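You operate a simulated robot arm through the tools that you are given. There is no shell and no other tool. Be economical: measure what you need, move in short steps, check, and stop when the job is done.

You are at the controls of a simulated robot arm. One attempt, no reset.

TASK
Put the cover on the yellow drum, then lock the three blue knobs.

The check looks at the end state, three seconds after you hand in, the way a careful person would. Anything else that was tipped, shoved, dropped, spilled or broken makes it a failure. A push-on lid holds only when it is set on centred and level and pressed home; a screw cap is set on level and turned clockwise until tight.

THE ROBOT
A 7-joint arm with a two-finger parallel gripper, fixed in place. Base frame: the origin is at the foot of the arm, x ahead of it, y to its left, z up. Lengths are in mm, angles in rad, forces in N, time in s.
Its first joint turns from -2.601 to 2.601 rad. Payload 3.43 kg.
The TCP is the grasp point between the finger pads, 30 mm short of the fingertips. In the tool frame z runs along the fingers and y along their closing line. The gripper opens to 94 mm. The fingers are 28 mm wide and 10 mm thick; the gripper's body (50 by 96 mm) begins 55 mm behind the TCP.
Orientation is that of the tool frame in the base frame, as a unit quaternion [x, y, z, w]. With the fingers straight down and closing along the base's y, the tool's x points along the base's -x, its y along +y and its z along -z.

THE INTERFACE
- The arm moves only by the tool play_rows. Its argument "rows" is a list that holds one entry, the list of rows, each a list of 7 numbers: the shift along the tool's x, y, z in units of 25 mm (1.0 is 25 mm), then the turn, a rotation vector about the tool's x, y, z in units of 8 degrees (1.0 is 8 degrees), then the finger opening in mm, from 0 to 94. In form: [[[x, y, z, rx, ry, rz, grip], ...]]. A call has 1 to 10 rows; each row shifts and turns the commanded pose from where the row before left it, along the tool's axes as they then stand. A call with a number of a shift or a turn outside -1 to 1 is refused whole. Rows are played at 5 a second. More than 50 mm and 0.15 rad between two rows, or a gripper value outside its range, and nothing of the call is played. Where a pose cannot be reached the arm comes as near as it can. A force on the tool above 40 N (or 10 N above the force at the start of the call, whichever is more), or a blocked arm, ends the call early, and 0.2 s more pass. Each finger travels about 45 mm/s and halts on what it meets, pressing with about 26 N; the grip force reading is that of the motor and also rises with nothing between the fingers. The clock runs only during rows and for 0.2 s after the last one: add rows that do not move to give the fingers time. It gives the time, the measured TCP pose, the force on the tool (base axes), the opening and the grip force at its end, in the units of the frame above (readings bear some noise), with the torque about the TCP (base axes, N m) and any sound that the robot's microphone picked up.
- Cameras (640 x 400 px; columns grow to the right, rows downward): "scene" is fixed at [398.6, 648.9, 1524.7]; the picture's right is [-0.91, -0.41, 0.00], its down [-0.20, 0.43, -0.88] and it looks along [0.36, -0.80, -0.47] (base axes); focal length 340 px, centre (320, 200). "wrist" rides on the gripper at [76, 14, -102] in the tool frame; the picture's right is [-0.18, 0.98, 0.00], its down [-0.75, -0.14, -0.64] and it looks along [-0.63, -0.12, 0.77] (tool axes); focal length 243 px, centre (320, 200). There is no depth. A picture from a camera that has moved, and an enlarged one, comes with that camera's place and axes in the base frame and with its lens.
- camera(camera): a new picture of that camera. The clock stands still meanwhile.
- inspect(camera, box): a new picture of the part [left, top, right, bottom] of that camera's present view, enlarged. The clock stands still meanwhile.
- job_done(): hands the job in; it is judged then, once.

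Go step by step. Nothing tells you positions but the pictures and the camera data: compare them with the known pose of the tool, close in by small moves and look again before you grip or let go. The budget is 120 turns and 84 pictures, counting those below and the enlarged ones. Unless the task says otherwise, let go and move clear before handing in, and close with one line.

The tools are called after "Call:" as a command line: name --argument value ..., lists and objects as JSON in quotes. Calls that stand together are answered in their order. play_rows: Moves the arm, as the interface text tells. Its arguments: {"type":"object","properties":{"rows":{"type":"array","items":{"type":"array","items":{"type":"array","items":{"type":"number"}}}}},"required":["rows"]} The other tools are called the same way: camera (camera) takes a picture; inspect (camera, box) takes an enlarged picture of a part of a camera's view; job_done () hands the job in.

At the start:

```text
time: 0.0
position: [795.4, -586.4, 1206.4]
tcp_rot: [0.001, 1.0, 0.0, -0.001]
ft_force: [-0.2, -0.3, 0.3]
ft_torque: [0.0, -0.02, 0.0]
gripper_width: 94.1
grip_force: 0.0
```

scene: 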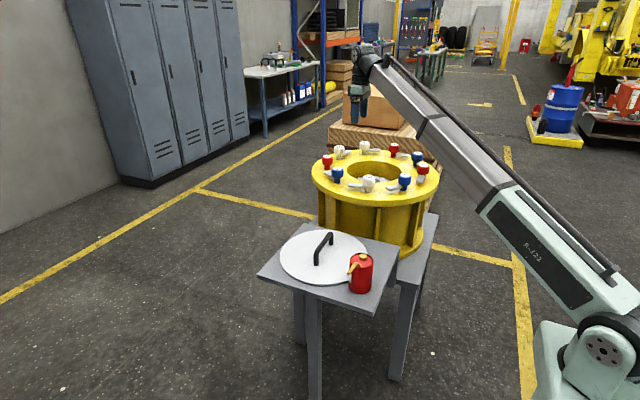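
wrist: 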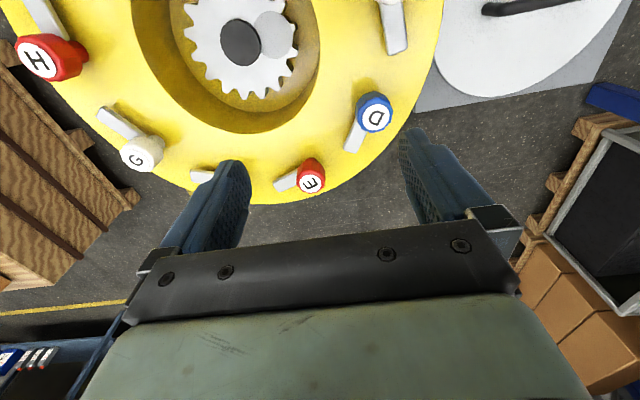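

I see a yellow drum with red, white and blue knobs around its rim, and a white cover with a black handle on a side table next to a red oil can. I'll look closer first.

Call:
inspect --camera "scene" --box '[300, 130, 450, 224]'

Call:
inspect --camera "scene" --box '[250, 210, 410, 310]'

Call:
inspect --camera "wrist" --box '[0, 0, 640, 210]'

```text
4.26 times, centred on (375, 177) of scene
camera zoom: at [398.6, 648.9, 1524.7], right [-0.91, -0.41, 0.0], down [-0.2, 0.43, -0.88], along [0.36, -0.8, -0.47], focal length 1447 px, centre (86, 298)
```

zoom: 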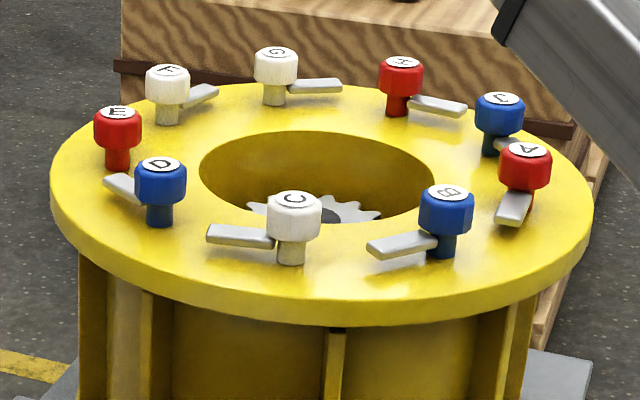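

```text
4.00 times, centred on (330, 260) of scene
camera zoom: at [398.6, 648.9, 1524.7], right [-0.91, -0.41, 0.0], down [-0.2, 0.43, -0.88], along [0.36, -0.8, -0.47], focal length 1360 px, centre (280, -40)
```

zoom: 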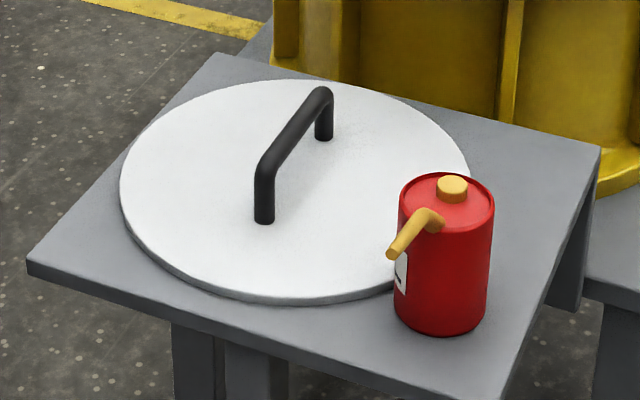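

```text
1.00 times, centred on (320, 105) of wrist (not enlarged: the box is as wide or as high as the picture)
camera zoom: at [717.8, -571.5, 1309.7], right [0.18, 0.98, 0.0], down [0.75, -0.14, 0.64], along [0.63, -0.12, -0.77], focal length 243 px, centre (320, 295)
```

zoom: 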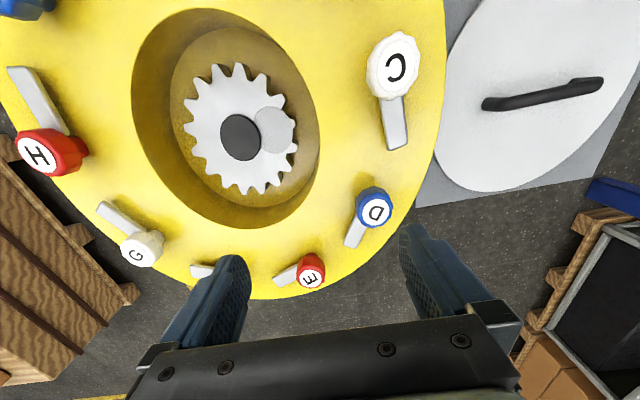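

By triangulation the drum centre is near (750, -700), with knob tops at z≈991. The handle is along y, centred near (779, -230) with its top at z≈848. The drum centre is near the reach limit, so I'll test reach there at a safe height.

Call:
play_rows --rows '[[[0.36, -0.91, 0.3, 0, 0, 0, 94], [0.36, -0.91, 0.3, 0, 0, 0, 94], [0.36, -0.91, 0.3, 0, 0, 0, 94], [0.36, -0.91, 0.3, 0, 0, 0, 94], [0.36, -0.91, 0.3, 0, 0, 0, 94], [0, 0, 0.5, 0, 0, 0, 94], [0, 0, 0.5, 0, 0, 0, 94], [0, 0, 0, 0, 0, 0, 94]]]'

```text
time: 1.8
position: [749.5, -699.9, 1143.0]
tcp_rot: [0.001, 1.0, 0.001, -0.001]
ft_force: [-0.3, -0.3, 0.1]
ft_torque: [0.02, -0.01, 0.04]
gripper_width: 94.2
grip_force: 0.1
```

The drum centre is reachable at z 1143. I'll look from here.

Call:
camera --camera "wrist"

Call:
camera --camera "scene"

```text
78 pictures are left
camera wrist: at [672.4, -685.4, 1247.0], right [0.18, 0.98, 0.0], down [0.75, -0.14, 0.64], along [0.63, -0.12, -0.77], focal length 243 px, centre (320, 200)
```

wrist: 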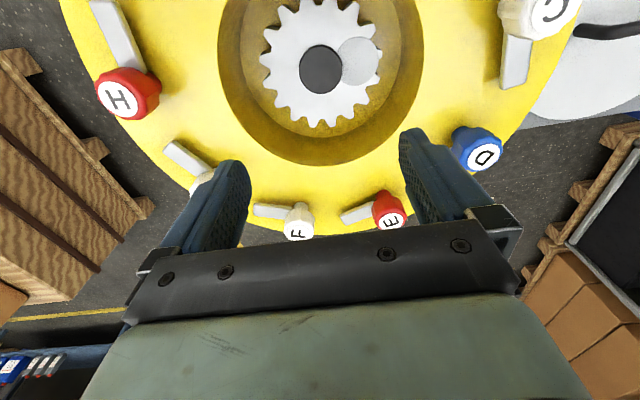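

```text
77 pictures are left
```

scene: 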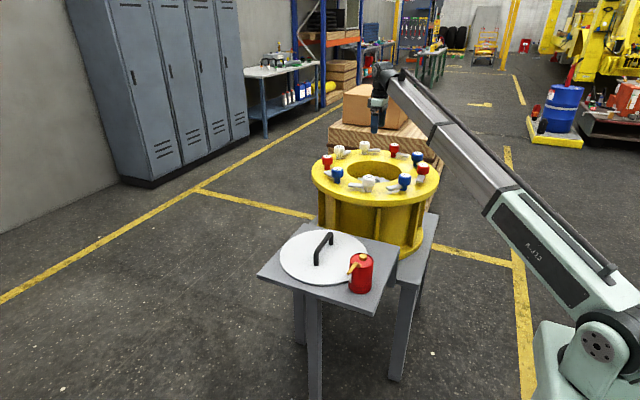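

All levers currently point tangentially, so locking is a clockwise quarter turn that brings them over the cover. I'll check the reach at placing height over the drum's open centre while the gripper is empty.

Call:
play_rows --rows '[[[0, 0, 1, 0, 0, 0, 94], [0, 0, 1, 0, 0, 0, 94], [0, 0, 1, 0, 0, 0, 94], [0, 0, 1, 0, 0, 0, 94], [0, 0, 1, 0, 0, 0, 94], [0, 0, 1, 0, 0, 0, 94], [0, 0, 0, 0, 0, 0, 94], [0, 0, 0, 0, 0, 0, 94]]]'

Call:
camera --camera "wrist"

Call:
inspect --camera "scene" --box '[300, 80, 450, 224]'

```text
time: 3.6
position: [749.7, -700.4, 992.7]
tcp_rot: [0.0, 1.0, 0.0, -0.001]
ft_force: [-0.3, 0.7, 0.6]
ft_torque: [0.01, -0.01, 0.03]
gripper_width: 94.1
grip_force: 0.1
```

```text
76 pictures are left
camera wrist: at [672.7, -685.6, 1097.4], right [0.18, 0.98, 0.0], down [0.75, -0.14, 0.64], along [0.63, -0.12, -0.77], focal length 243 px, centre (320, 200)
```

wrist: 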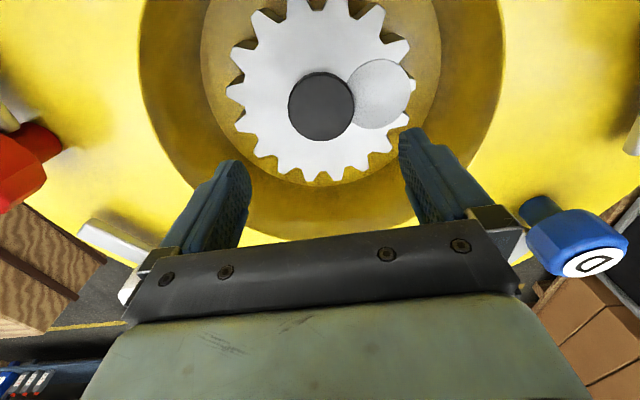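

```text
2.78 times, centred on (375, 152) of scene
camera zoom: at [398.6, 648.9, 1524.7], right [-0.91, -0.41, 0.0], down [-0.2, 0.43, -0.88], along [0.36, -0.8, -0.47], focal length 945 px, centre (167, 333)
```

zoom: 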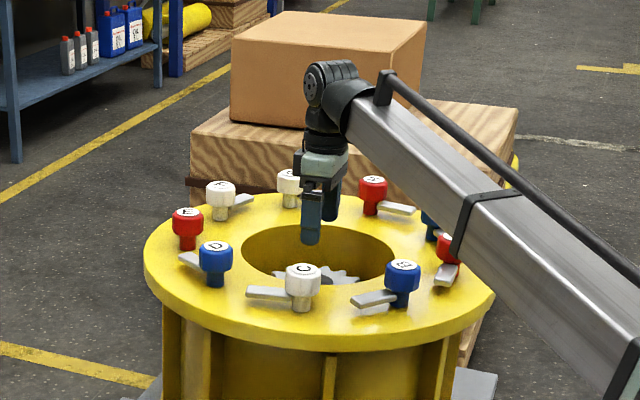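

Reach is good. I'll rise and travel to above the lid handle, turning the tool 90° to straddle the bar.

Call:
play_rows --rows '[[[0, 0, -1, 0, 0, 0, 94], [0, 0, -1, 0, 0, 0, 94], [0, 0, -1, 0, 0, 0, 94], [0, 0, -1, 0, 0, 0, 94], [0, 0, -1, 0, 0, 0, 94], [0, 0, -1, 0, 0, 0, 94], [0, 1, 0, 0, 0, 0, 94], [0, 1, 0, 0, 0, 0, 94], [0, 1, 0, 0, 0, 0, 94], [0, 1, 0, 0, 0, 0, 94]]]'

Call:
play_rows --rows '[[[-0.1, 1, 0, 0, 0, 0, 94], [-0.1, 1, 0, 0, 0, 0, 94], [-0.1, 1, 0, 0, 0, 0, 94], [-0.1, 1, 0, 0, 0, 0, 94], [-0.1, 1, 0, 0, 0, 0, 94], [-0.1, 1, 0, 0, 0, 0, 94], [-0.1, 1, 0, 0, 0, 0, 94], [-0.1, 1, 0, 0, 0, 0, 94], [-0.1, 1, 0, 0, 0, 0, 94], [-0.1, 1, 0, 0, 0, 0, 94]]]'

Call:
play_rows --rows '[[[0, 0.8, 0, 0, 0, 0, 94], [0, 0.8, 0, 0, 0, 0, 94], [0, 0.8, 0, 0, 0, 0, 94], [0, 0, 0, 0, 0, 0, 94]]]'

Call:
camera --camera "wrist"

```text
time: 5.8
position: [750.4, -600.3, 1143.6]
tcp_rot: [0.0, 1.0, 0.0, -0.001]
ft_force: [0.4, 0.0, 1.0]
ft_torque: [0.0, -0.03, 0.03]
gripper_width: 93.9
grip_force: 0.0
```

```text
time: 8.0
position: [776.5, -350.0, 1143.4]
tcp_rot: [0.0, 1.0, 0.0, 0.0]
ft_force: [-0.1, 0.4, 0.3]
ft_torque: [-0.03, -0.02, -0.01]
gripper_width: 94.0
grip_force: 0.0
```

```text
time: 9.0
position: [773.9, -290.1, 1143.3]
tcp_rot: [0.0, 1.0, 0.0, -0.001]
ft_force: [1.1, -1.7, -3.3]
ft_torque: [0.18, -0.14, 0.1]
gripper_width: 94.2
grip_force: 0.0
```

```text
74 pictures are left
camera wrist: at [697.0, -274.8, 1247.2], right [0.18, 0.98, 0.0], down [0.75, -0.14, 0.64], along [0.63, -0.12, -0.77], focal length 243 px, centre (320, 200)
```

wrist: 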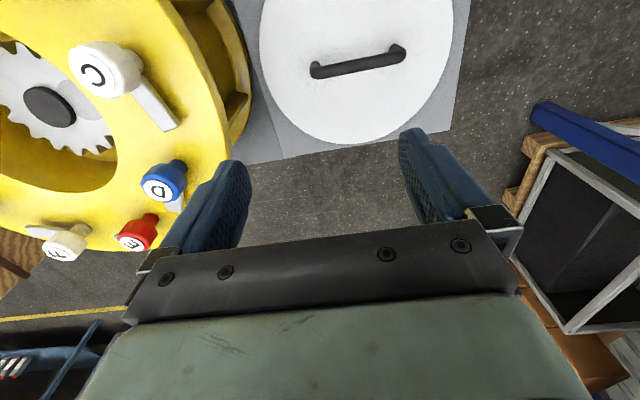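

The handle runs along y at (778, -234). I'll move over it and turn +90°.

Call:
play_rows --rows '[[[-0.06, 0.75, 0, 0, 0, 0, 94], [-0.06, 0.75, 0, 0, 0, 0, 94], [0, 0.75, 0, 0, 0, 0, 94], [0, 0, 0, 0, 0, 1, 94], [0, 0, 0, 0, 0, 1, 94], [0, 0, 0, 0, 0, 1, 94], [0, 0, 0, 0, 0, 1, 94], [0, 0, 0, 0, 0, 1, 94], [0, 0, 0, 0, 0, 1, 94], [0, 0, 0, 0, 0, 1, 94]]]'

Call:
play_rows --rows '[[[0, 0, 1, 0, 0, 1, 94], [0, 0, 1, 0, 0, 1, 94], [0, 0, 1, 0, 0, 1, 94], [0, 0, 1, 0, 0, 1, 94], [0, 0, 1, 0, 0, 0.25, 94], [0, 0, 1, 0, 0, 0, 94], [0, 0, 0, 0, 0, 0, 94]]]'

Call:
camera --camera "wrist"

Call:
camera --camera "scene"

```text
time: 9.7
position: [778.1, -251.3, 1143.5]
tcp_rot: [-0.001, 1.0, -0.001, 0.003]
ft_force: [5.7, 2.1, -9.5]
ft_torque: [-0.45, -0.01, -0.28]
gripper_width: 93.7
grip_force: 0.0
stopped in row 3: the force on the tool passed its limit at 43 N (the readings are from after the stop); the commanded pose is now the measured one
```

```text
time: 11.3
position: [780.7, -250.0, 993.6]
tcp_rot: [0.29, 0.957, -0.001, 0.003]
ft_force: [-0.3, -0.7, 0.9]
ft_torque: [0.0, 0.03, 0.01]
gripper_width: 93.9
grip_force: 0.1
```

```text
73 pictures are left
camera wrist: at [724.2, -195.4, 1096.8], right [0.7, 0.71, 0.0], down [0.55, -0.54, 0.65], along [0.46, -0.45, -0.76], focal length 243 px, centre (320, 200)
```

wrist: 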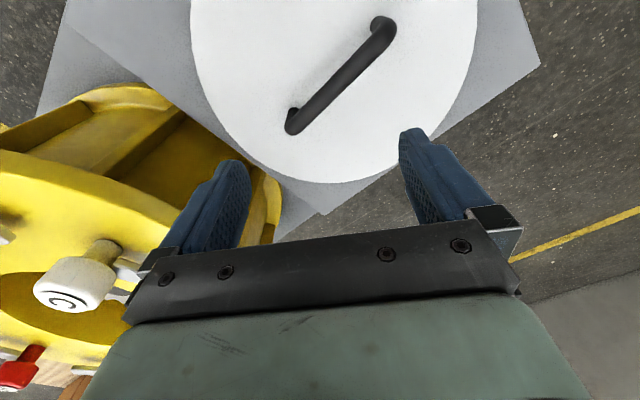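

```text
72 pictures are left
```

scene: 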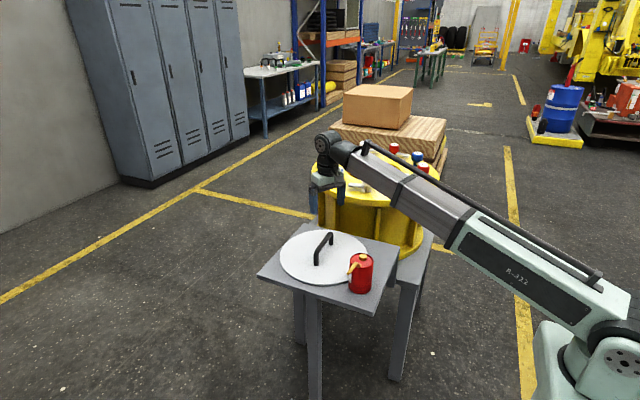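

There was an unexpected force spike in free air, possibly arm dynamics, and nothing appears disturbed. I'll finish the rotation slowly.

Call:
play_rows --rows '[[[0, 0, 0, 0, 0, 1, 94], [0, 0, 0, 0, 0, 1, 94], [0, 0, 0, 0, 0, 1, 94], [0, 0, 0, 0, 0, 1, 94], [0, 0, 0, 0, 0, 1, 94], [0, 0, 0, 0, 0, 1, 94], [0, 0, 0, 0, 0, 1, 94], [0, 0, 0, 0, 0, 0, 94], [0, 0, 0, 0, 0, 0, 94]]]'

Call:
camera --camera "wrist"

Call:
inspect --camera "scene" --box '[240, 120, 460, 310]'

```text
time: 13.3
position: [779.3, -251.6, 994.3]
tcp_rot: [0.706, 0.708, 0.001, 0.002]
ft_force: [-0.4, -0.2, -0.3]
ft_torque: [0.0, 0.02, 0.02]
gripper_width: 93.8
grip_force: 0.1
```

```text
71 pictures are left
camera wrist: at [791.9, -173.5, 1098.2], right [0.98, -0.18, 0.0], down [-0.14, -0.75, 0.64], along [-0.11, -0.63, -0.77], focal length 243 px, centre (320, 200)
```

wrist: 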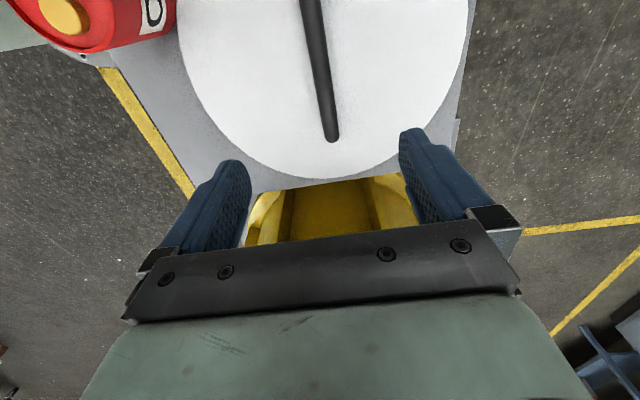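

```text
2.11 times, centred on (350, 215) of scene
camera zoom: at [398.6, 648.9, 1524.7], right [-0.91, -0.41, 0.0], down [-0.2, 0.43, -0.88], along [0.36, -0.8, -0.47], focal length 716 px, centre (257, 168)
```

zoom: 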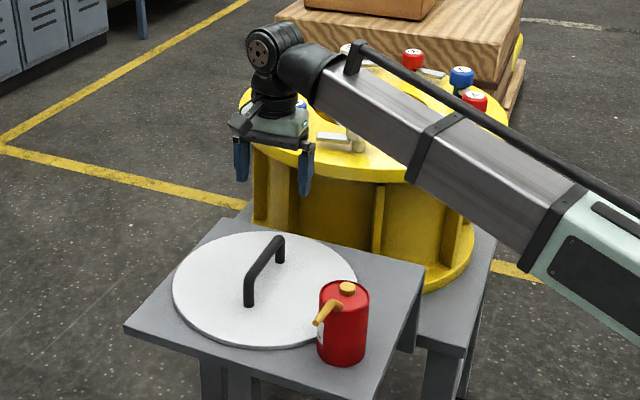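

The bar's axis is at x≈782. I'll align and go down part way.

Call:
play_rows --rows '[[[0.32, 0.06, 0, 0, 0, 0, 94], [0.32, 0.06, 0, 0, 0, 0, 94], [0, 0, 1, 0, 0, 0, 94], [0, 0, 1, 0, 0, 0, 94], [0, 0, 1, 0, 0, 0, 94], [0, 0, 1, 0, 0, 0, 94], [0, 0, 0.6, 0, 0, 0, 94], [0, 0, 0, 0, 0, 0, 94], [0, 0, 0, 0, 0, 0, 94]]]'

Call:
camera --camera "wrist"

Call:
inspect --camera "scene" --box '[250, 190, 410, 290]'

```text
time: 15.3
position: [782.9, -235.7, 880.6]
tcp_rot: [0.706, 0.708, 0.001, 0.002]
ft_force: [0.7, -0.3, 0.1]
ft_torque: [0.0, -0.01, 0.01]
gripper_width: 94.1
grip_force: 0.2
```

```text
69 pictures are left
camera wrist: at [795.6, -158.1, 982.8], right [0.98, -0.18, 0.0], down [-0.14, -0.75, 0.64], along [-0.11, -0.63, -0.77], focal length 243 px, centre (320, 200)
```

wrist: 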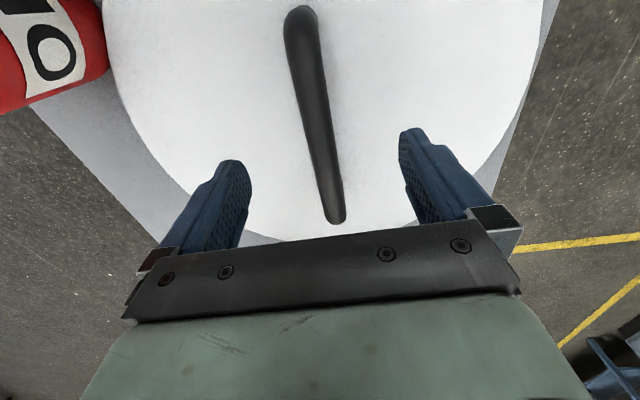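

```text
4.00 times, centred on (330, 240) of scene
camera zoom: at [398.6, 648.9, 1524.7], right [-0.91, -0.41, 0.0], down [-0.2, 0.43, -0.88], along [0.36, -0.8, -0.47], focal length 1360 px, centre (280, 40)
```

zoom: 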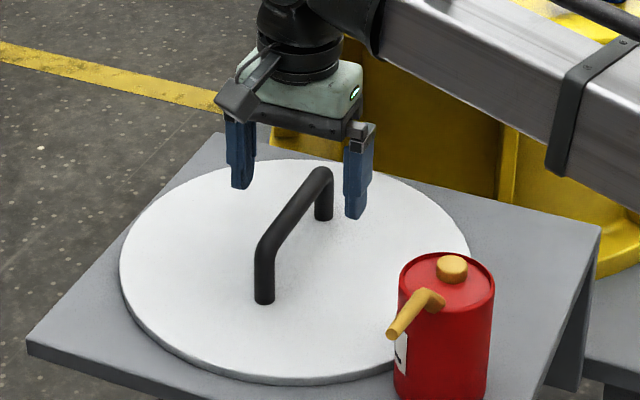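

Bar sits between the fingers. I'll descend to bar height and close.

Call:
play_rows --rows '[[[0.1, -0.06, 0.6, 0, 0, 0, 94], [0, 0, 0.5, 0, 0, 0, 94], [0, 0, 0.5, 0, 0, 0, 94], [0, 0, 0, 0, 0, 0, 94]]]'

Call:
inspect --camera "scene" --box '[270, 210, 370, 280]'

Call:
camera --camera "wrist"

```text
time: 16.3
position: [783.2, -233.6, 838.6]
tcp_rot: [0.706, 0.708, 0.0, 0.002]
ft_force: [0.6, -0.3, 0.9]
ft_torque: [0.03, -0.01, 0.0]
gripper_width: 94.0
grip_force: 0.1
```

```text
5.71 times, centred on (320, 245) of scene
camera zoom: at [398.6, 648.9, 1524.7], right [-0.91, -0.41, 0.0], down [-0.2, 0.43, -0.88], along [0.36, -0.8, -0.47], focal length 1943 px, centre (320, -57)
```

zoom: 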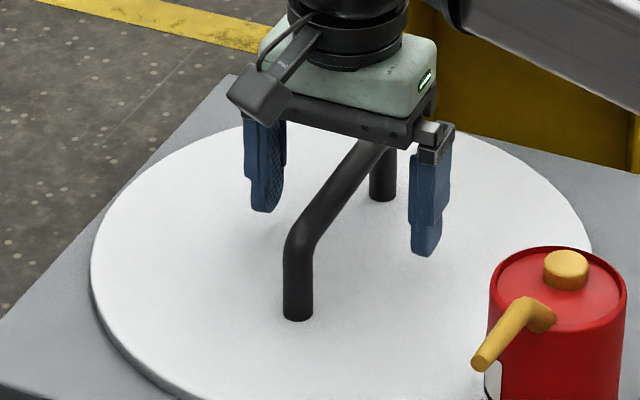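

```text
66 pictures are left
camera wrist: at [794.8, -156.0, 942.6], right [0.98, -0.18, 0.0], down [-0.14, -0.75, 0.64], along [-0.11, -0.63, -0.77], focal length 243 px, centre (320, 200)
```

wrist: 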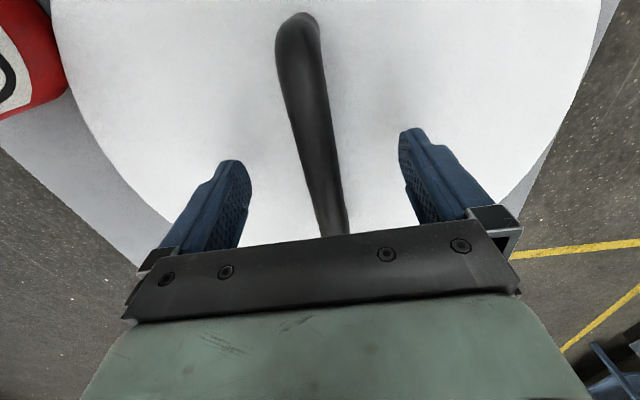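

Aligned. Closing the fingers.

Call:
play_rows --rows '[[[0, 0, 0, 0, 0, 0, 50], [0, 0, 0, 0, 0, 0, 30], [0, 0, 0, 0, 0, 0, 20], [0, 0, 0, 0, 0, 0, 10], [0, 0, 0, 0, 0, 0, 5], [0, 0, 0, 0, 0, 0, 5], [0, 0, 0, 0, 0, 0, 5], [0, 0, 0, 0, 0, 0, 5]]]'

Call:
inspect --camera "scene" --box '[270, 210, 370, 280]'

Call:
camera --camera "wrist"

```text
time: 18.1
position: [782.5, -233.2, 839.1]
tcp_rot: [0.706, 0.708, 0.002, 0.002]
ft_force: [11.0, -0.6, 5.0]
ft_torque: [-0.02, -0.05, 0.01]
gripper_width: 22.3
grip_force: 26.3
```

```text
5.71 times, centred on (320, 245) of scene
camera zoom: at [398.6, 648.9, 1524.7], right [-0.91, -0.41, 0.0], down [-0.2, 0.43, -0.88], along [0.36, -0.8, -0.47], focal length 1943 px, centre (320, -57)
```

zoom: 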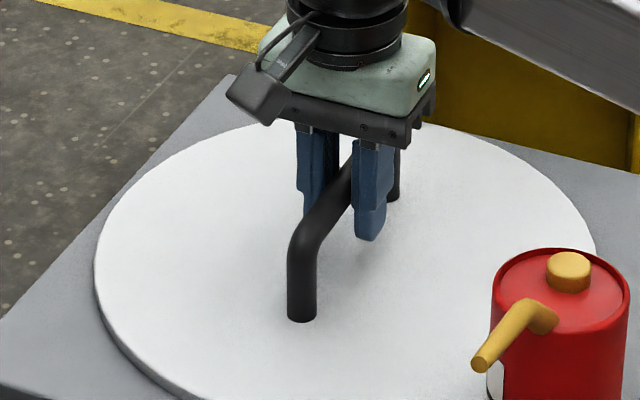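

```text
64 pictures are left
camera wrist: at [795.2, -156.0, 942.9], right [0.98, -0.18, 0.01], down [-0.14, -0.75, 0.64], along [-0.11, -0.63, -0.77], focal length 243 px, centre (320, 200)
```

wrist: 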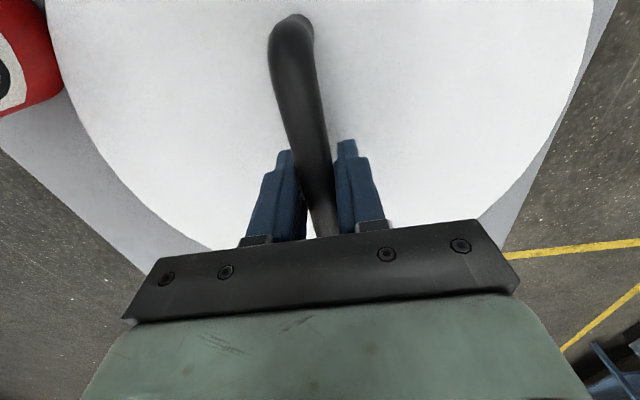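

The handle is held (width 22). I'll lift straight up a little and check.

Call:
play_rows --rows '[[[0, 0, -0.3, 0, 0, 0, 5], [0, 0, -0.5, 0, 0, 0, 5], [0, 0, -0.6, 0, 0, 0, 5], [0, 0, -0.6, 0, 0, 0, 5], [0, 0, 0, 0, 0, 0, 5], [0, 0, 0, 0, 0, 0, 5]]]'

Call:
inspect --camera "scene" --box '[250, 190, 410, 290]'

Call:
camera --camera "wrist"

```text
time: 19.5
position: [782.4, -233.1, 888.2]
tcp_rot: [0.706, 0.708, 0.0, 0.002]
ft_force: [-0.8, -0.1, -19.8]
ft_torque: [0.06, 0.05, -0.03]
gripper_width: 22.3
grip_force: 26.0
```

```text
4.00 times, centred on (330, 240) of scene
camera zoom: at [398.6, 648.9, 1524.7], right [-0.91, -0.41, 0.0], down [-0.2, 0.43, -0.88], along [0.36, -0.8, -0.47], focal length 1360 px, centre (280, 40)
```

zoom: 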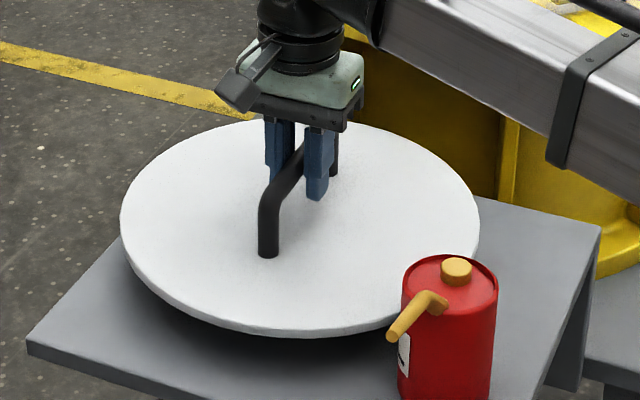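

```text
62 pictures are left
camera wrist: at [794.4, -156.8, 992.5], right [0.98, -0.18, 0.0], down [-0.14, -0.75, 0.64], along [-0.11, -0.63, -0.77], focal length 243 px, centre (320, 200)
```

wrist: 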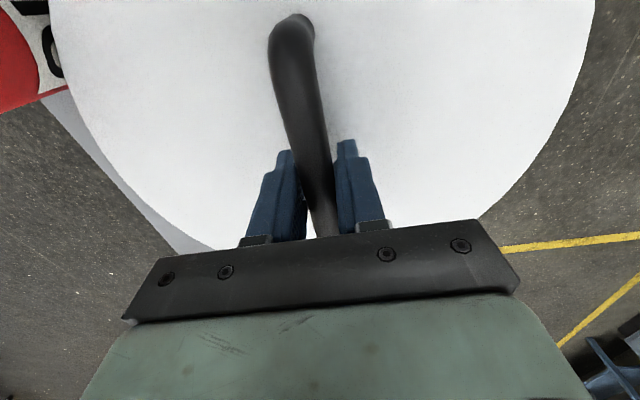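

The lid is held level (about 2 kg), but its edge is very close to the can, so I'll shift away from the can before lifting higher.

Call:
play_rows --rows '[[[-0.1, 0.3, 0, 0, 0, 0, 5], [-0.1, 0.4, 0, 0, 0, 0, 5], [-0.1, 0.4, 0, 0, 0, 0, 5], [0, 0, 0, 0, 0, 0, 5]]]'

Call:
inspect --camera "scene" --box '[250, 190, 410, 290]'

```text
time: 20.5
position: [809.8, -241.3, 887.6]
tcp_rot: [0.706, 0.708, 0.001, 0.002]
ft_force: [0.2, 0.2, -18.7]
ft_torque: [0.02, -0.01, -0.01]
gripper_width: 22.6
grip_force: 25.3
```

```text
4.00 times, centred on (330, 240) of scene
camera zoom: at [398.6, 648.9, 1524.7], right [-0.91, -0.41, 0.0], down [-0.2, 0.43, -0.88], along [0.36, -0.8, -0.47], focal length 1360 px, centre (280, 40)
```

zoom: 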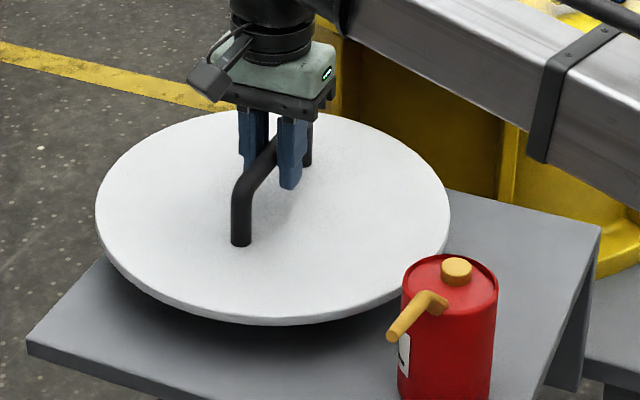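

Clear of the can. I'll lift in moderate steps.

Call:
play_rows --rows '[[[0, 0, -0.5, 0, 0, 0, 5], [0, 0, -0.8, 0, 0, 0, 5], [0, 0, -0.8, 0, 0, 0, 5], [0, 0, -0.8, 0, 0, 0, 5], [0, 0, -0.8, 0, 0, 0, 5], [0, 0, -0.8, 0, 0, 0, 5], [0, 0, -0.8, 0, 0, 0, 5], [0, 0, -0.8, 0, 0, 0, 5], [0, 0, -0.8, 0, 0, 0, 5], [0, 0, -0.8, 0, 0, 0, 5]]]'

Call:
play_rows --rows '[[[-0.4, 0, -0.2, 0, 0, 0, 5], [-0.8, -0.1, 0, 0, 0, 0, 5], [-0.8, -0.1, 0, 0, 0, 0, 5], [-0.8, -0.1, 0, 0, 0, 0, 5], [-0.8, -0.1, 0, 0, 0, 0, 5], [-0.8, -0.1, 0, 0, 0, 0, 5], [-0.8, -0.1, 0, 0, 0, 0, 5], [-0.8, -0.1, 0, 0, 0, 0, 5], [-0.4, -0.1, 0, 0, 0, 0, 5], [0, 0, 0, 0, 0, 0, 5]]]'

Call:
camera --camera "scene"

```text
time: 22.7
position: [807.8, -239.3, 1081.6]
tcp_rot: [0.706, 0.708, 0.0, 0.002]
ft_force: [-0.8, -0.3, 0.1]
ft_torque: [-0.03, -0.01, 0.01]
gripper_width: 5.1
grip_force: 0.1
```

```text
time: 24.9
position: [789.3, -400.8, 1087.1]
tcp_rot: [0.706, 0.709, 0.001, 0.002]
ft_force: [0.1, -0.3, 0.7]
ft_torque: [-0.03, 0.01, 0.0]
gripper_width: 4.8
grip_force: 0.1
```

```text
60 pictures are left
```

scene: 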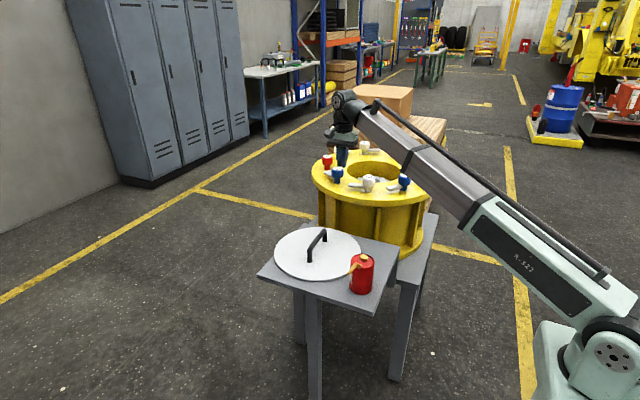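

The lid slipped from the straight-down grip and fell back a few centimetres onto the table. I need a better grip, and will first check what state the lid and can are in.

Call:
inspect --camera "scene" --box '[250, 210, 410, 310]'

Call:
inspect --camera "scene" --box '[300, 130, 450, 224]'

```text
4.00 times, centred on (330, 260) of scene
camera zoom: at [398.6, 648.9, 1524.7], right [-0.91, -0.41, 0.0], down [-0.2, 0.43, -0.88], along [0.36, -0.8, -0.47], focal length 1360 px, centre (280, -40)
```

zoom: 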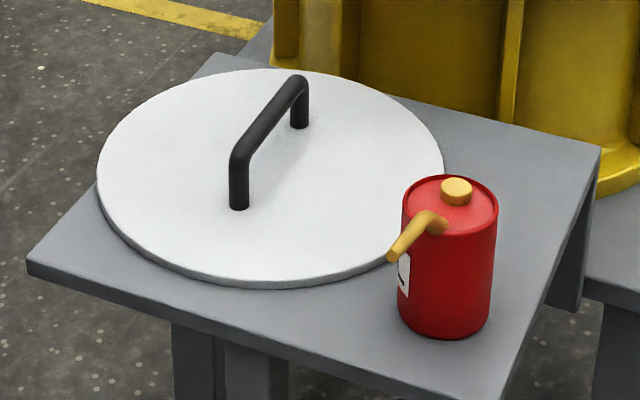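

```text
4.26 times, centred on (375, 177) of scene
camera zoom: at [398.6, 648.9, 1524.7], right [-0.91, -0.41, 0.0], down [-0.2, 0.43, -0.88], along [0.36, -0.8, -0.47], focal length 1447 px, centre (86, 298)
```

zoom: 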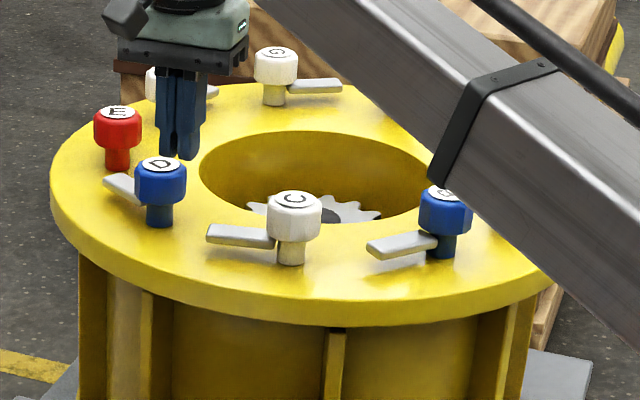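

The lid lies flat on the table, upright can still standing, bar now at x≈808, y≈-232. I'll regrip with the tool tilted ~48° so one finger carries the bar from underneath. First I'll go back above it and tilt.

Call:
play_rows --rows '[[[0.8, 0, 0, 0, 0, 0, 44], [0.8, 0, 0, 0, 0, 0, 44], [0.8, 0, 0, 0, 0, 0, 44], [0.8, 0, 0, 0, 0, 0, 44], [0.8, 0, 0, 0, 0, 0, 44], [0.8, 0, 0, 0, 0, 0, 44], [0.8, 0, 0, 0, 0, 0, 44], [0.8, 0, 0, 0, 0, 0, 44], [0.3, 0, 0, 0, 0, 0, 44], [0, 0, 0, 0, 0, 0, 44]]]'

Call:
play_rows --rows '[[[0, 0, 0, -0.7, 0, 0, 44], [0, 0, 0, -0.7, 0, 0, 44], [0, 0, 0, -0.7, 0, 0, 44], [0, 0, 0, -0.7, 0, 0, 44], [0, 0, 0, -0.7, 0, 0, 44], [0, 0, 0, -0.7, 0, 0, 44], [0, 0, 0, -0.6, 0, 0, 44], [0, 0, 0, -0.6, 0, 0, 44], [0, 0, 0, -0.6, 0, 0, 44], [0, 0, 0, 0, 0, 0, 44]]]'

Call:
camera --camera "scene"

Call:
camera --camera "wrist"

```text
time: 27.1
position: [787.7, -231.0, 1086.7]
tcp_rot: [0.706, 0.708, 0.001, 0.001]
ft_force: [-0.6, 0.2, 0.1]
ft_torque: [0.01, 0.0, -0.02]
gripper_width: 44.1
grip_force: 0.1
```

```text
time: 29.3
position: [788.6, -232.6, 1086.0]
tcp_rot: [0.644, 0.647, 0.289, 0.289]
ft_force: [-0.2, -0.2, 0.4]
ft_torque: [-0.01, -0.01, -0.01]
gripper_width: 44.3
grip_force: 0.1
```

```text
57 pictures are left
```

scene: 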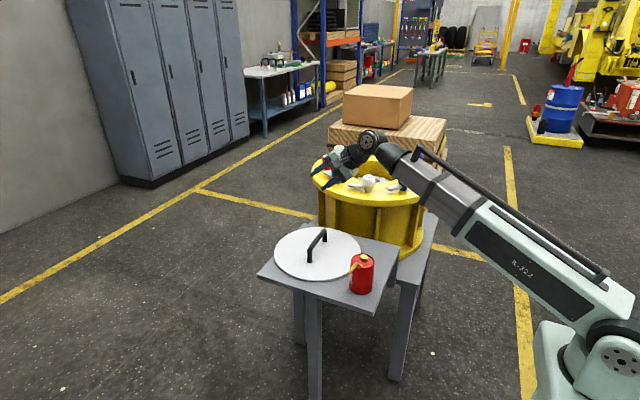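

```text
56 pictures are left
camera wrist: at [720.1, -155.8, 1166.2], right [0.65, -0.18, 0.73], down [-0.57, -0.76, 0.32], along [0.5, -0.63, -0.6], focal length 243 px, centre (320, 200)
```

wrist: 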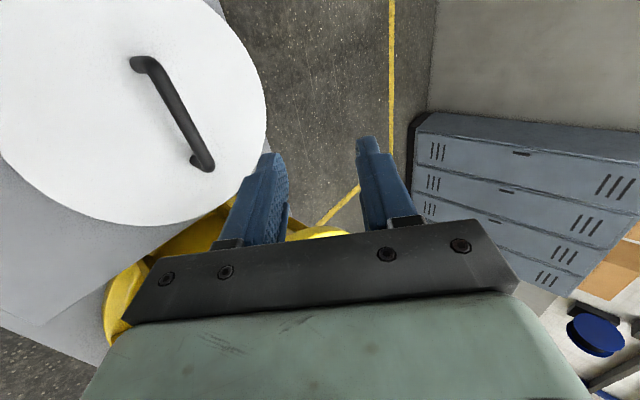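

The tilt works. I'll move down along to a standoff 100 mm short of the bar.

Call:
play_rows --rows '[[[0, -0.86, 0.37, 0, 0, 0, 44], [0, -0.86, 0.37, 0, 0, 0, 44], [0, -0.86, 0.37, 0, 0, 0, 44], [0, -0.86, 0.37, 0, 0, 0, 44], [0, -0.86, 0.37, 0, 0, 0, 44], [0, -0.86, 0.37, 0, 0, 0, 44], [0, -0.86, 0.37, 0, 0, 0, 44], [0, -0.86, 0.37, 0, 0, 0, 44], [0, 0, 0, 0, 0, 0, 44], [0, 0, 0, 0, 0, 0, 44]]]'

Call:
camera --camera "wrist"

Call:
inspect --camera "scene" --box '[250, 190, 410, 290]'

```text
time: 31.5
position: [728.7, -232.7, 909.8]
tcp_rot: [0.644, 0.647, 0.289, 0.289]
ft_force: [-0.5, 0.0, 0.7]
ft_torque: [0.02, -0.01, 0.01]
gripper_width: 43.8
grip_force: 0.1
```

```text
55 pictures are left
camera wrist: at [660.6, -155.1, 990.0], right [0.66, -0.18, 0.73], down [-0.57, -0.76, 0.32], along [0.5, -0.63, -0.6], focal length 243 px, centre (320, 200)
```

wrist: 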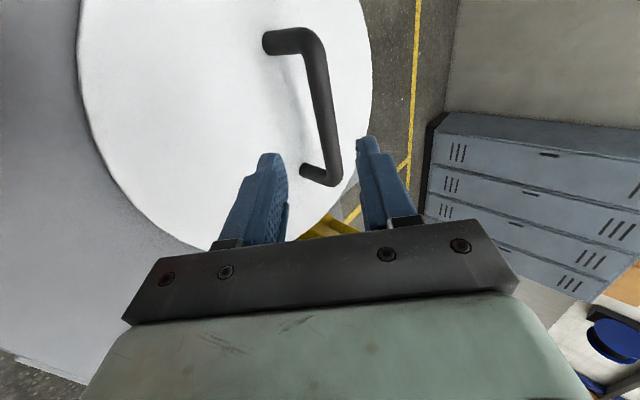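

```text
4.00 times, centred on (330, 240) of scene
camera zoom: at [398.6, 648.9, 1524.7], right [-0.91, -0.41, 0.0], down [-0.2, 0.43, -0.88], along [0.36, -0.8, -0.47], focal length 1360 px, centre (280, 40)
```

zoom: 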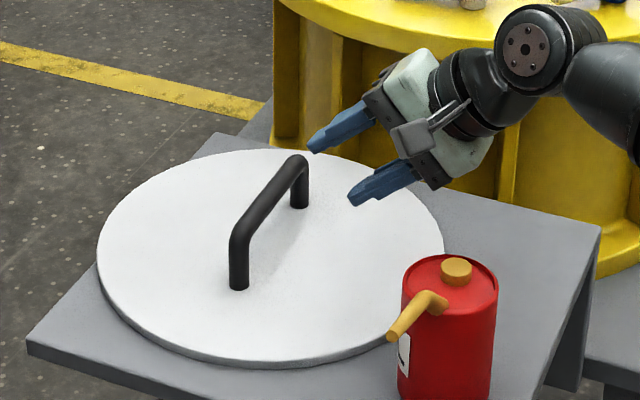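

Bar is ~4 mm toward tool +y. I'll correct and advance 70 mm.

Call:
play_rows --rows '[[[0, 0.18, 0.4, 0, 0, 0, 44], [0, 0, 0.6, 0, 0, 0, 44], [0, 0, 0.6, 0, 0, 0, 44], [0, 0, 0.6, 0, 0, 0, 44], [0, 0, 0.6, 0, 0, 0, 44], [0, 0, 0, 0, 0, 0, 44]]]'

Call:
camera --camera "wrist"

Call:
inspect --camera "scene" --box '[280, 210, 380, 280]'

```text
time: 32.9
position: [782.9, -232.6, 865.8]
tcp_rot: [0.645, 0.646, 0.289, 0.289]
ft_force: [0.3, -0.2, -0.2]
ft_torque: [-0.01, 0.02, 0.0]
gripper_width: 43.9
grip_force: 0.0
```

```text
53 pictures are left
camera wrist: at [715.6, -156.3, 945.3], right [0.66, -0.18, 0.73], down [-0.57, -0.76, 0.32], along [0.5, -0.63, -0.6], focal length 243 px, centre (320, 200)
```

wrist: 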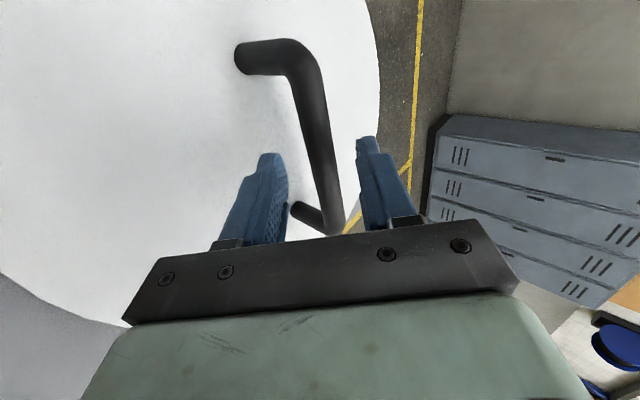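

```text
5.71 times, centred on (330, 245) of scene
camera zoom: at [398.6, 648.9, 1524.7], right [-0.91, -0.41, 0.0], down [-0.2, 0.43, -0.88], along [0.36, -0.8, -0.47], focal length 1943 px, centre (263, -57)
```

zoom: 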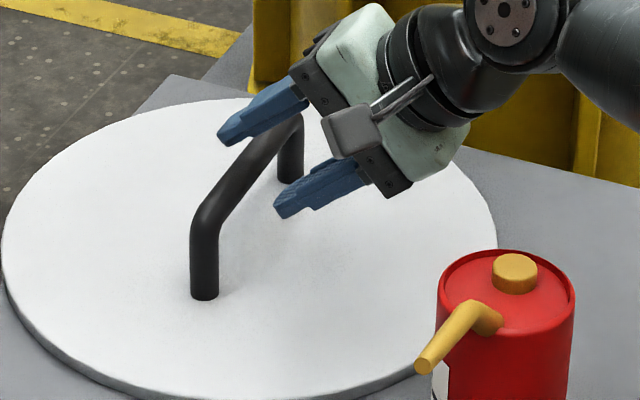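

Centred between the fingers. I'll advance the last 26 mm, watching the force.

Call:
play_rows --rows '[[[0, 0, 0.35, 0, 0, 0, 44], [0, 0, 0.35, 0, 0, 0, 44], [0, 0, 0.34, 0, 0, 0, 44], [0, 0, 0, 0, 0, 0, 44]]]'

Call:
inspect --camera "scene" --box '[280, 210, 380, 280]'

Call:
camera --camera "wrist"

```text
time: 33.9
position: [802.7, -231.3, 847.5]
tcp_rot: [0.645, 0.646, 0.288, 0.289]
ft_force: [1.3, -0.5, -0.6]
ft_torque: [-0.01, 0.01, 0.01]
gripper_width: 44.0
grip_force: 0.0
```

```text
5.71 times, centred on (330, 245) of scene
camera zoom: at [398.6, 648.9, 1524.7], right [-0.91, -0.41, 0.0], down [-0.2, 0.43, -0.88], along [0.36, -0.8, -0.47], focal length 1943 px, centre (263, -57)
```

zoom: 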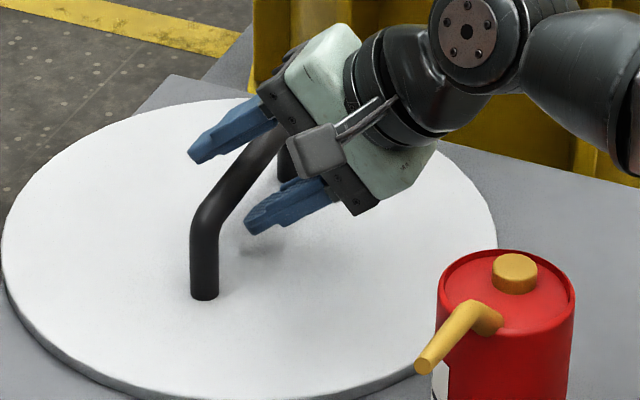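

```text
50 pictures are left
camera wrist: at [735.0, -155.5, 927.6], right [0.66, -0.18, 0.73], down [-0.57, -0.76, 0.32], along [0.5, -0.63, -0.6], focal length 243 px, centre (320, 200)
```

wrist: 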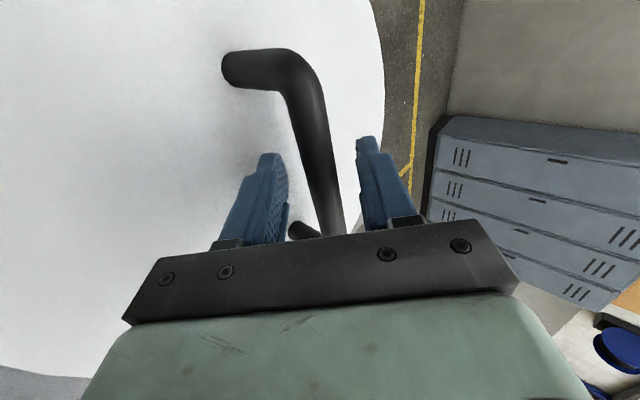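

Bar is between the pads; closing.

Call:
play_rows --rows '[[[0, 0, 0, 0, 0, 0, 30], [0, 0, 0, 0, 0, 0, 20], [0, 0, 0, 0, 0, 0, 10], [0, 0, 0, 0, 0, 0, 0], [0, 0, 0, 0, 0, 0, 0], [0, 0, 0, 0, 0, 0, 0]]]'

Call:
play_rows --rows '[[[0, -0.12, -0.1, 0, 0, 0, 0], [0, 0.26, -0.23, 0, 0, 0, 0], [0, 0.3, -0.27, 0, 0, 0, 0], [0, 0.3, -0.27, 0, 0, 0, 0], [0, 0, 0, 0, 0, 0, 0], [0, 0, 0, 0, 0, 0, 0]]]'

Call:
inspect --camera "scene" --box '[250, 190, 410, 290]'

Call:
camera --camera "wrist"

```text
time: 35.3
position: [803.1, -232.6, 848.6]
tcp_rot: [0.644, 0.647, 0.289, 0.288]
ft_force: [3.6, -0.2, 2.1]
ft_torque: [-0.54, -0.03, 0.38]
gripper_width: 17.7
grip_force: 25.8
```

```text
time: 36.7
position: [798.5, -232.7, 876.2]
tcp_rot: [0.644, 0.647, 0.288, 0.288]
ft_force: [0.2, 0.5, -19.3]
ft_torque: [0.22, 0.19, 0.0]
gripper_width: 17.3
grip_force: 26.0
```

```text
4.00 times, centred on (330, 240) of scene
camera zoom: at [398.6, 648.9, 1524.7], right [-0.91, -0.41, 0.0], down [-0.2, 0.43, -0.88], along [0.36, -0.8, -0.47], focal length 1360 px, centre (280, 40)
```

zoom: 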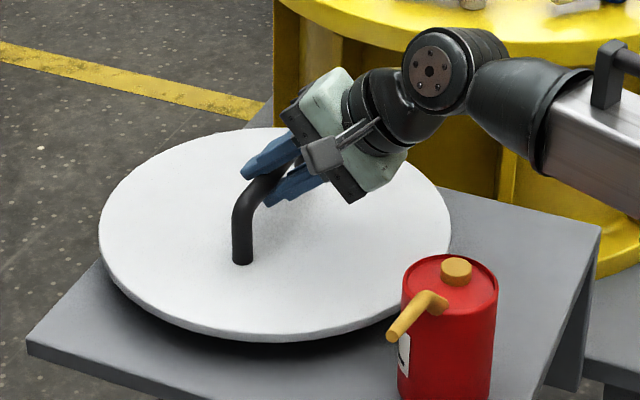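

```text
48 pictures are left
camera wrist: at [731.4, -155.6, 956.0], right [0.66, -0.18, 0.73], down [-0.57, -0.76, 0.32], along [0.49, -0.63, -0.6], focal length 243 px, centre (320, 200)
```

wrist: 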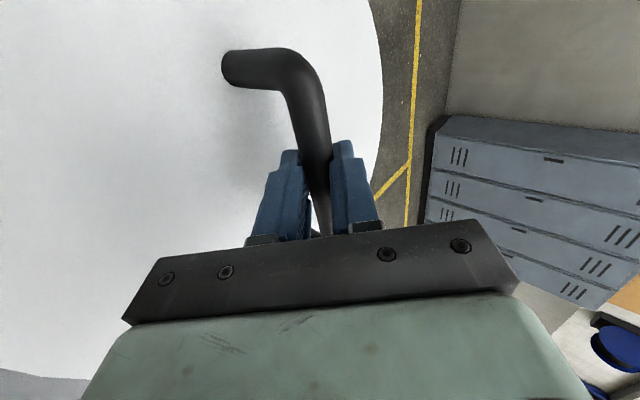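

The lid is held with a much fuller grip (width 17.5) and is level. I'll lift slowly.

Call:
play_rows --rows '[[[0, 0.15, -0.13, 0, 0, 0, 0], [0, 0.3, -0.27, 0, 0, 0, 0], [0, 0.4, -0.36, 0, 0, 0, 0], [0, 0.4, -0.36, 0, 0, 0, 0], [0, 0.4, -0.36, 0, 0, 0, 0], [0, 0.4, -0.36, 0, 0, 0, 0], [0, 0.4, -0.36, 0, 0, 0, 0], [0, 0.3, -0.27, 0, 0, 0, 0], [0, 0.15, -0.13, 0, 0, 0, 0], [0, 0, 0, 0, 0, 0, 0]]]'

Call:
inspect --camera "scene" --box '[240, 140, 420, 300]'

Call:
camera --camera "wrist"

```text
time: 38.9
position: [799.5, -234.5, 973.0]
tcp_rot: [0.644, 0.648, 0.289, 0.288]
ft_force: [0.1, -0.3, -19.4]
ft_torque: [0.22, 0.22, -0.03]
gripper_width: 17.9
grip_force: 25.8
```

```text
2.50 times, centred on (330, 220) of scene
camera zoom: at [398.6, 648.9, 1524.7], right [-0.91, -0.41, 0.0], down [-0.2, 0.43, -0.88], along [0.36, -0.8, -0.47], focal length 850 px, centre (295, 150)
```

zoom: 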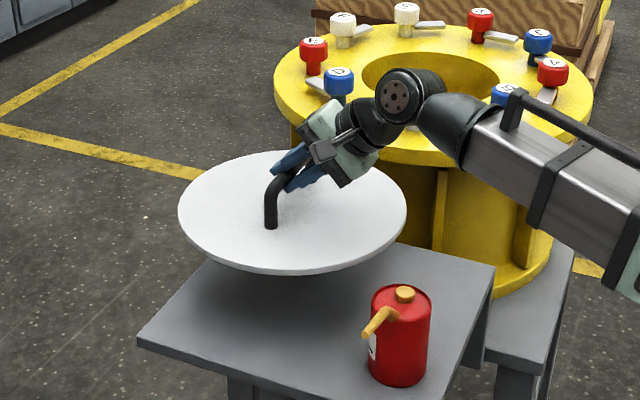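

```text
46 pictures are left
camera wrist: at [731.3, -156.8, 1053.4], right [0.66, -0.18, 0.73], down [-0.57, -0.76, 0.32], along [0.49, -0.63, -0.6], focal length 243 px, centre (320, 200)
```

wrist: 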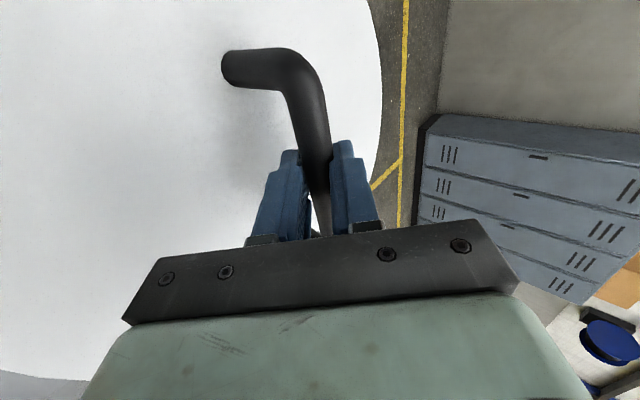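

Holding well with no slip. Continuing up.

Call:
play_rows --rows '[[[0, 0.2, -0.18, 0, 0, 0, 0], [0, 0.4, -0.36, 0, 0, 0, 0], [0, 0.5, -0.45, 0, 0, 0, 0], [0, 0.5, -0.45, 0, 0, 0, 0], [0, 0.5, -0.45, 0, 0, 0, 0], [0, 0.5, -0.45, 0, 0, 0, 0], [0, 0.5, -0.45, 0, 0, 0, 0], [0, 0.4, -0.36, 0, 0, 0, 0], [0, 0.2, -0.18, 0, 0, 0, 0], [0, 0, 0, 0, 0, 0, 0]]]'

Call:
play_rows --rows '[[[-0.2, -0.02, -0.02, 0, 0, 0, 0], [-0.5, -0.05, -0.06, 0, 0, 0, 0], [-0.8, -0.07, -0.08, 0, 0, 0, 0], [-0.9, -0.07, -0.08, 0, 0, 0, 0], [-0.9, -0.07, -0.08, 0, 0, 0, 0], [-0.9, -0.07, -0.08, 0, 0, 0, 0], [-0.9, -0.07, -0.08, 0, 0, 0, 0], [-0.9, -0.07, -0.08, 0, 0, 0, 0], [-0.7, -0.07, -0.08, 0, 0, 0, 0], [-0.4, -0.05, -0.06, 0, 0, 0, 0]]]'

Call:
camera --camera "scene"

```text
time: 41.1
position: [798.6, -231.7, 1097.9]
tcp_rot: [0.644, 0.647, 0.288, 0.289]
ft_force: [0.9, 0.1, -19.6]
ft_torque: [0.2, 0.19, 0.0]
gripper_width: 17.9
grip_force: 26.3
```

```text
time: 43.3
position: [777.6, -408.7, 1098.9]
tcp_rot: [0.644, 0.647, 0.29, 0.288]
ft_force: [-0.8, -0.5, -19.3]
ft_torque: [0.18, 0.2, 0.01]
gripper_width: 17.8
grip_force: 25.8
```

```text
45 pictures are left
```

scene: 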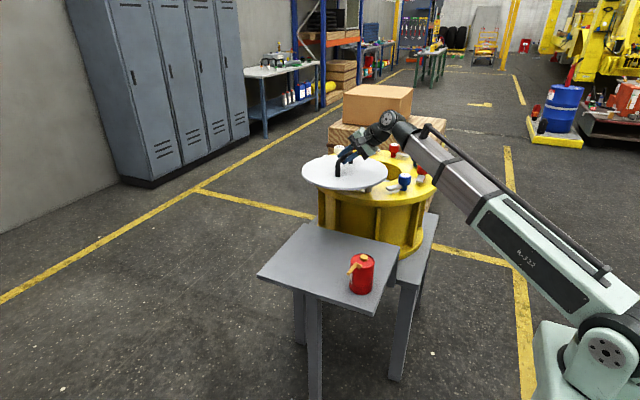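

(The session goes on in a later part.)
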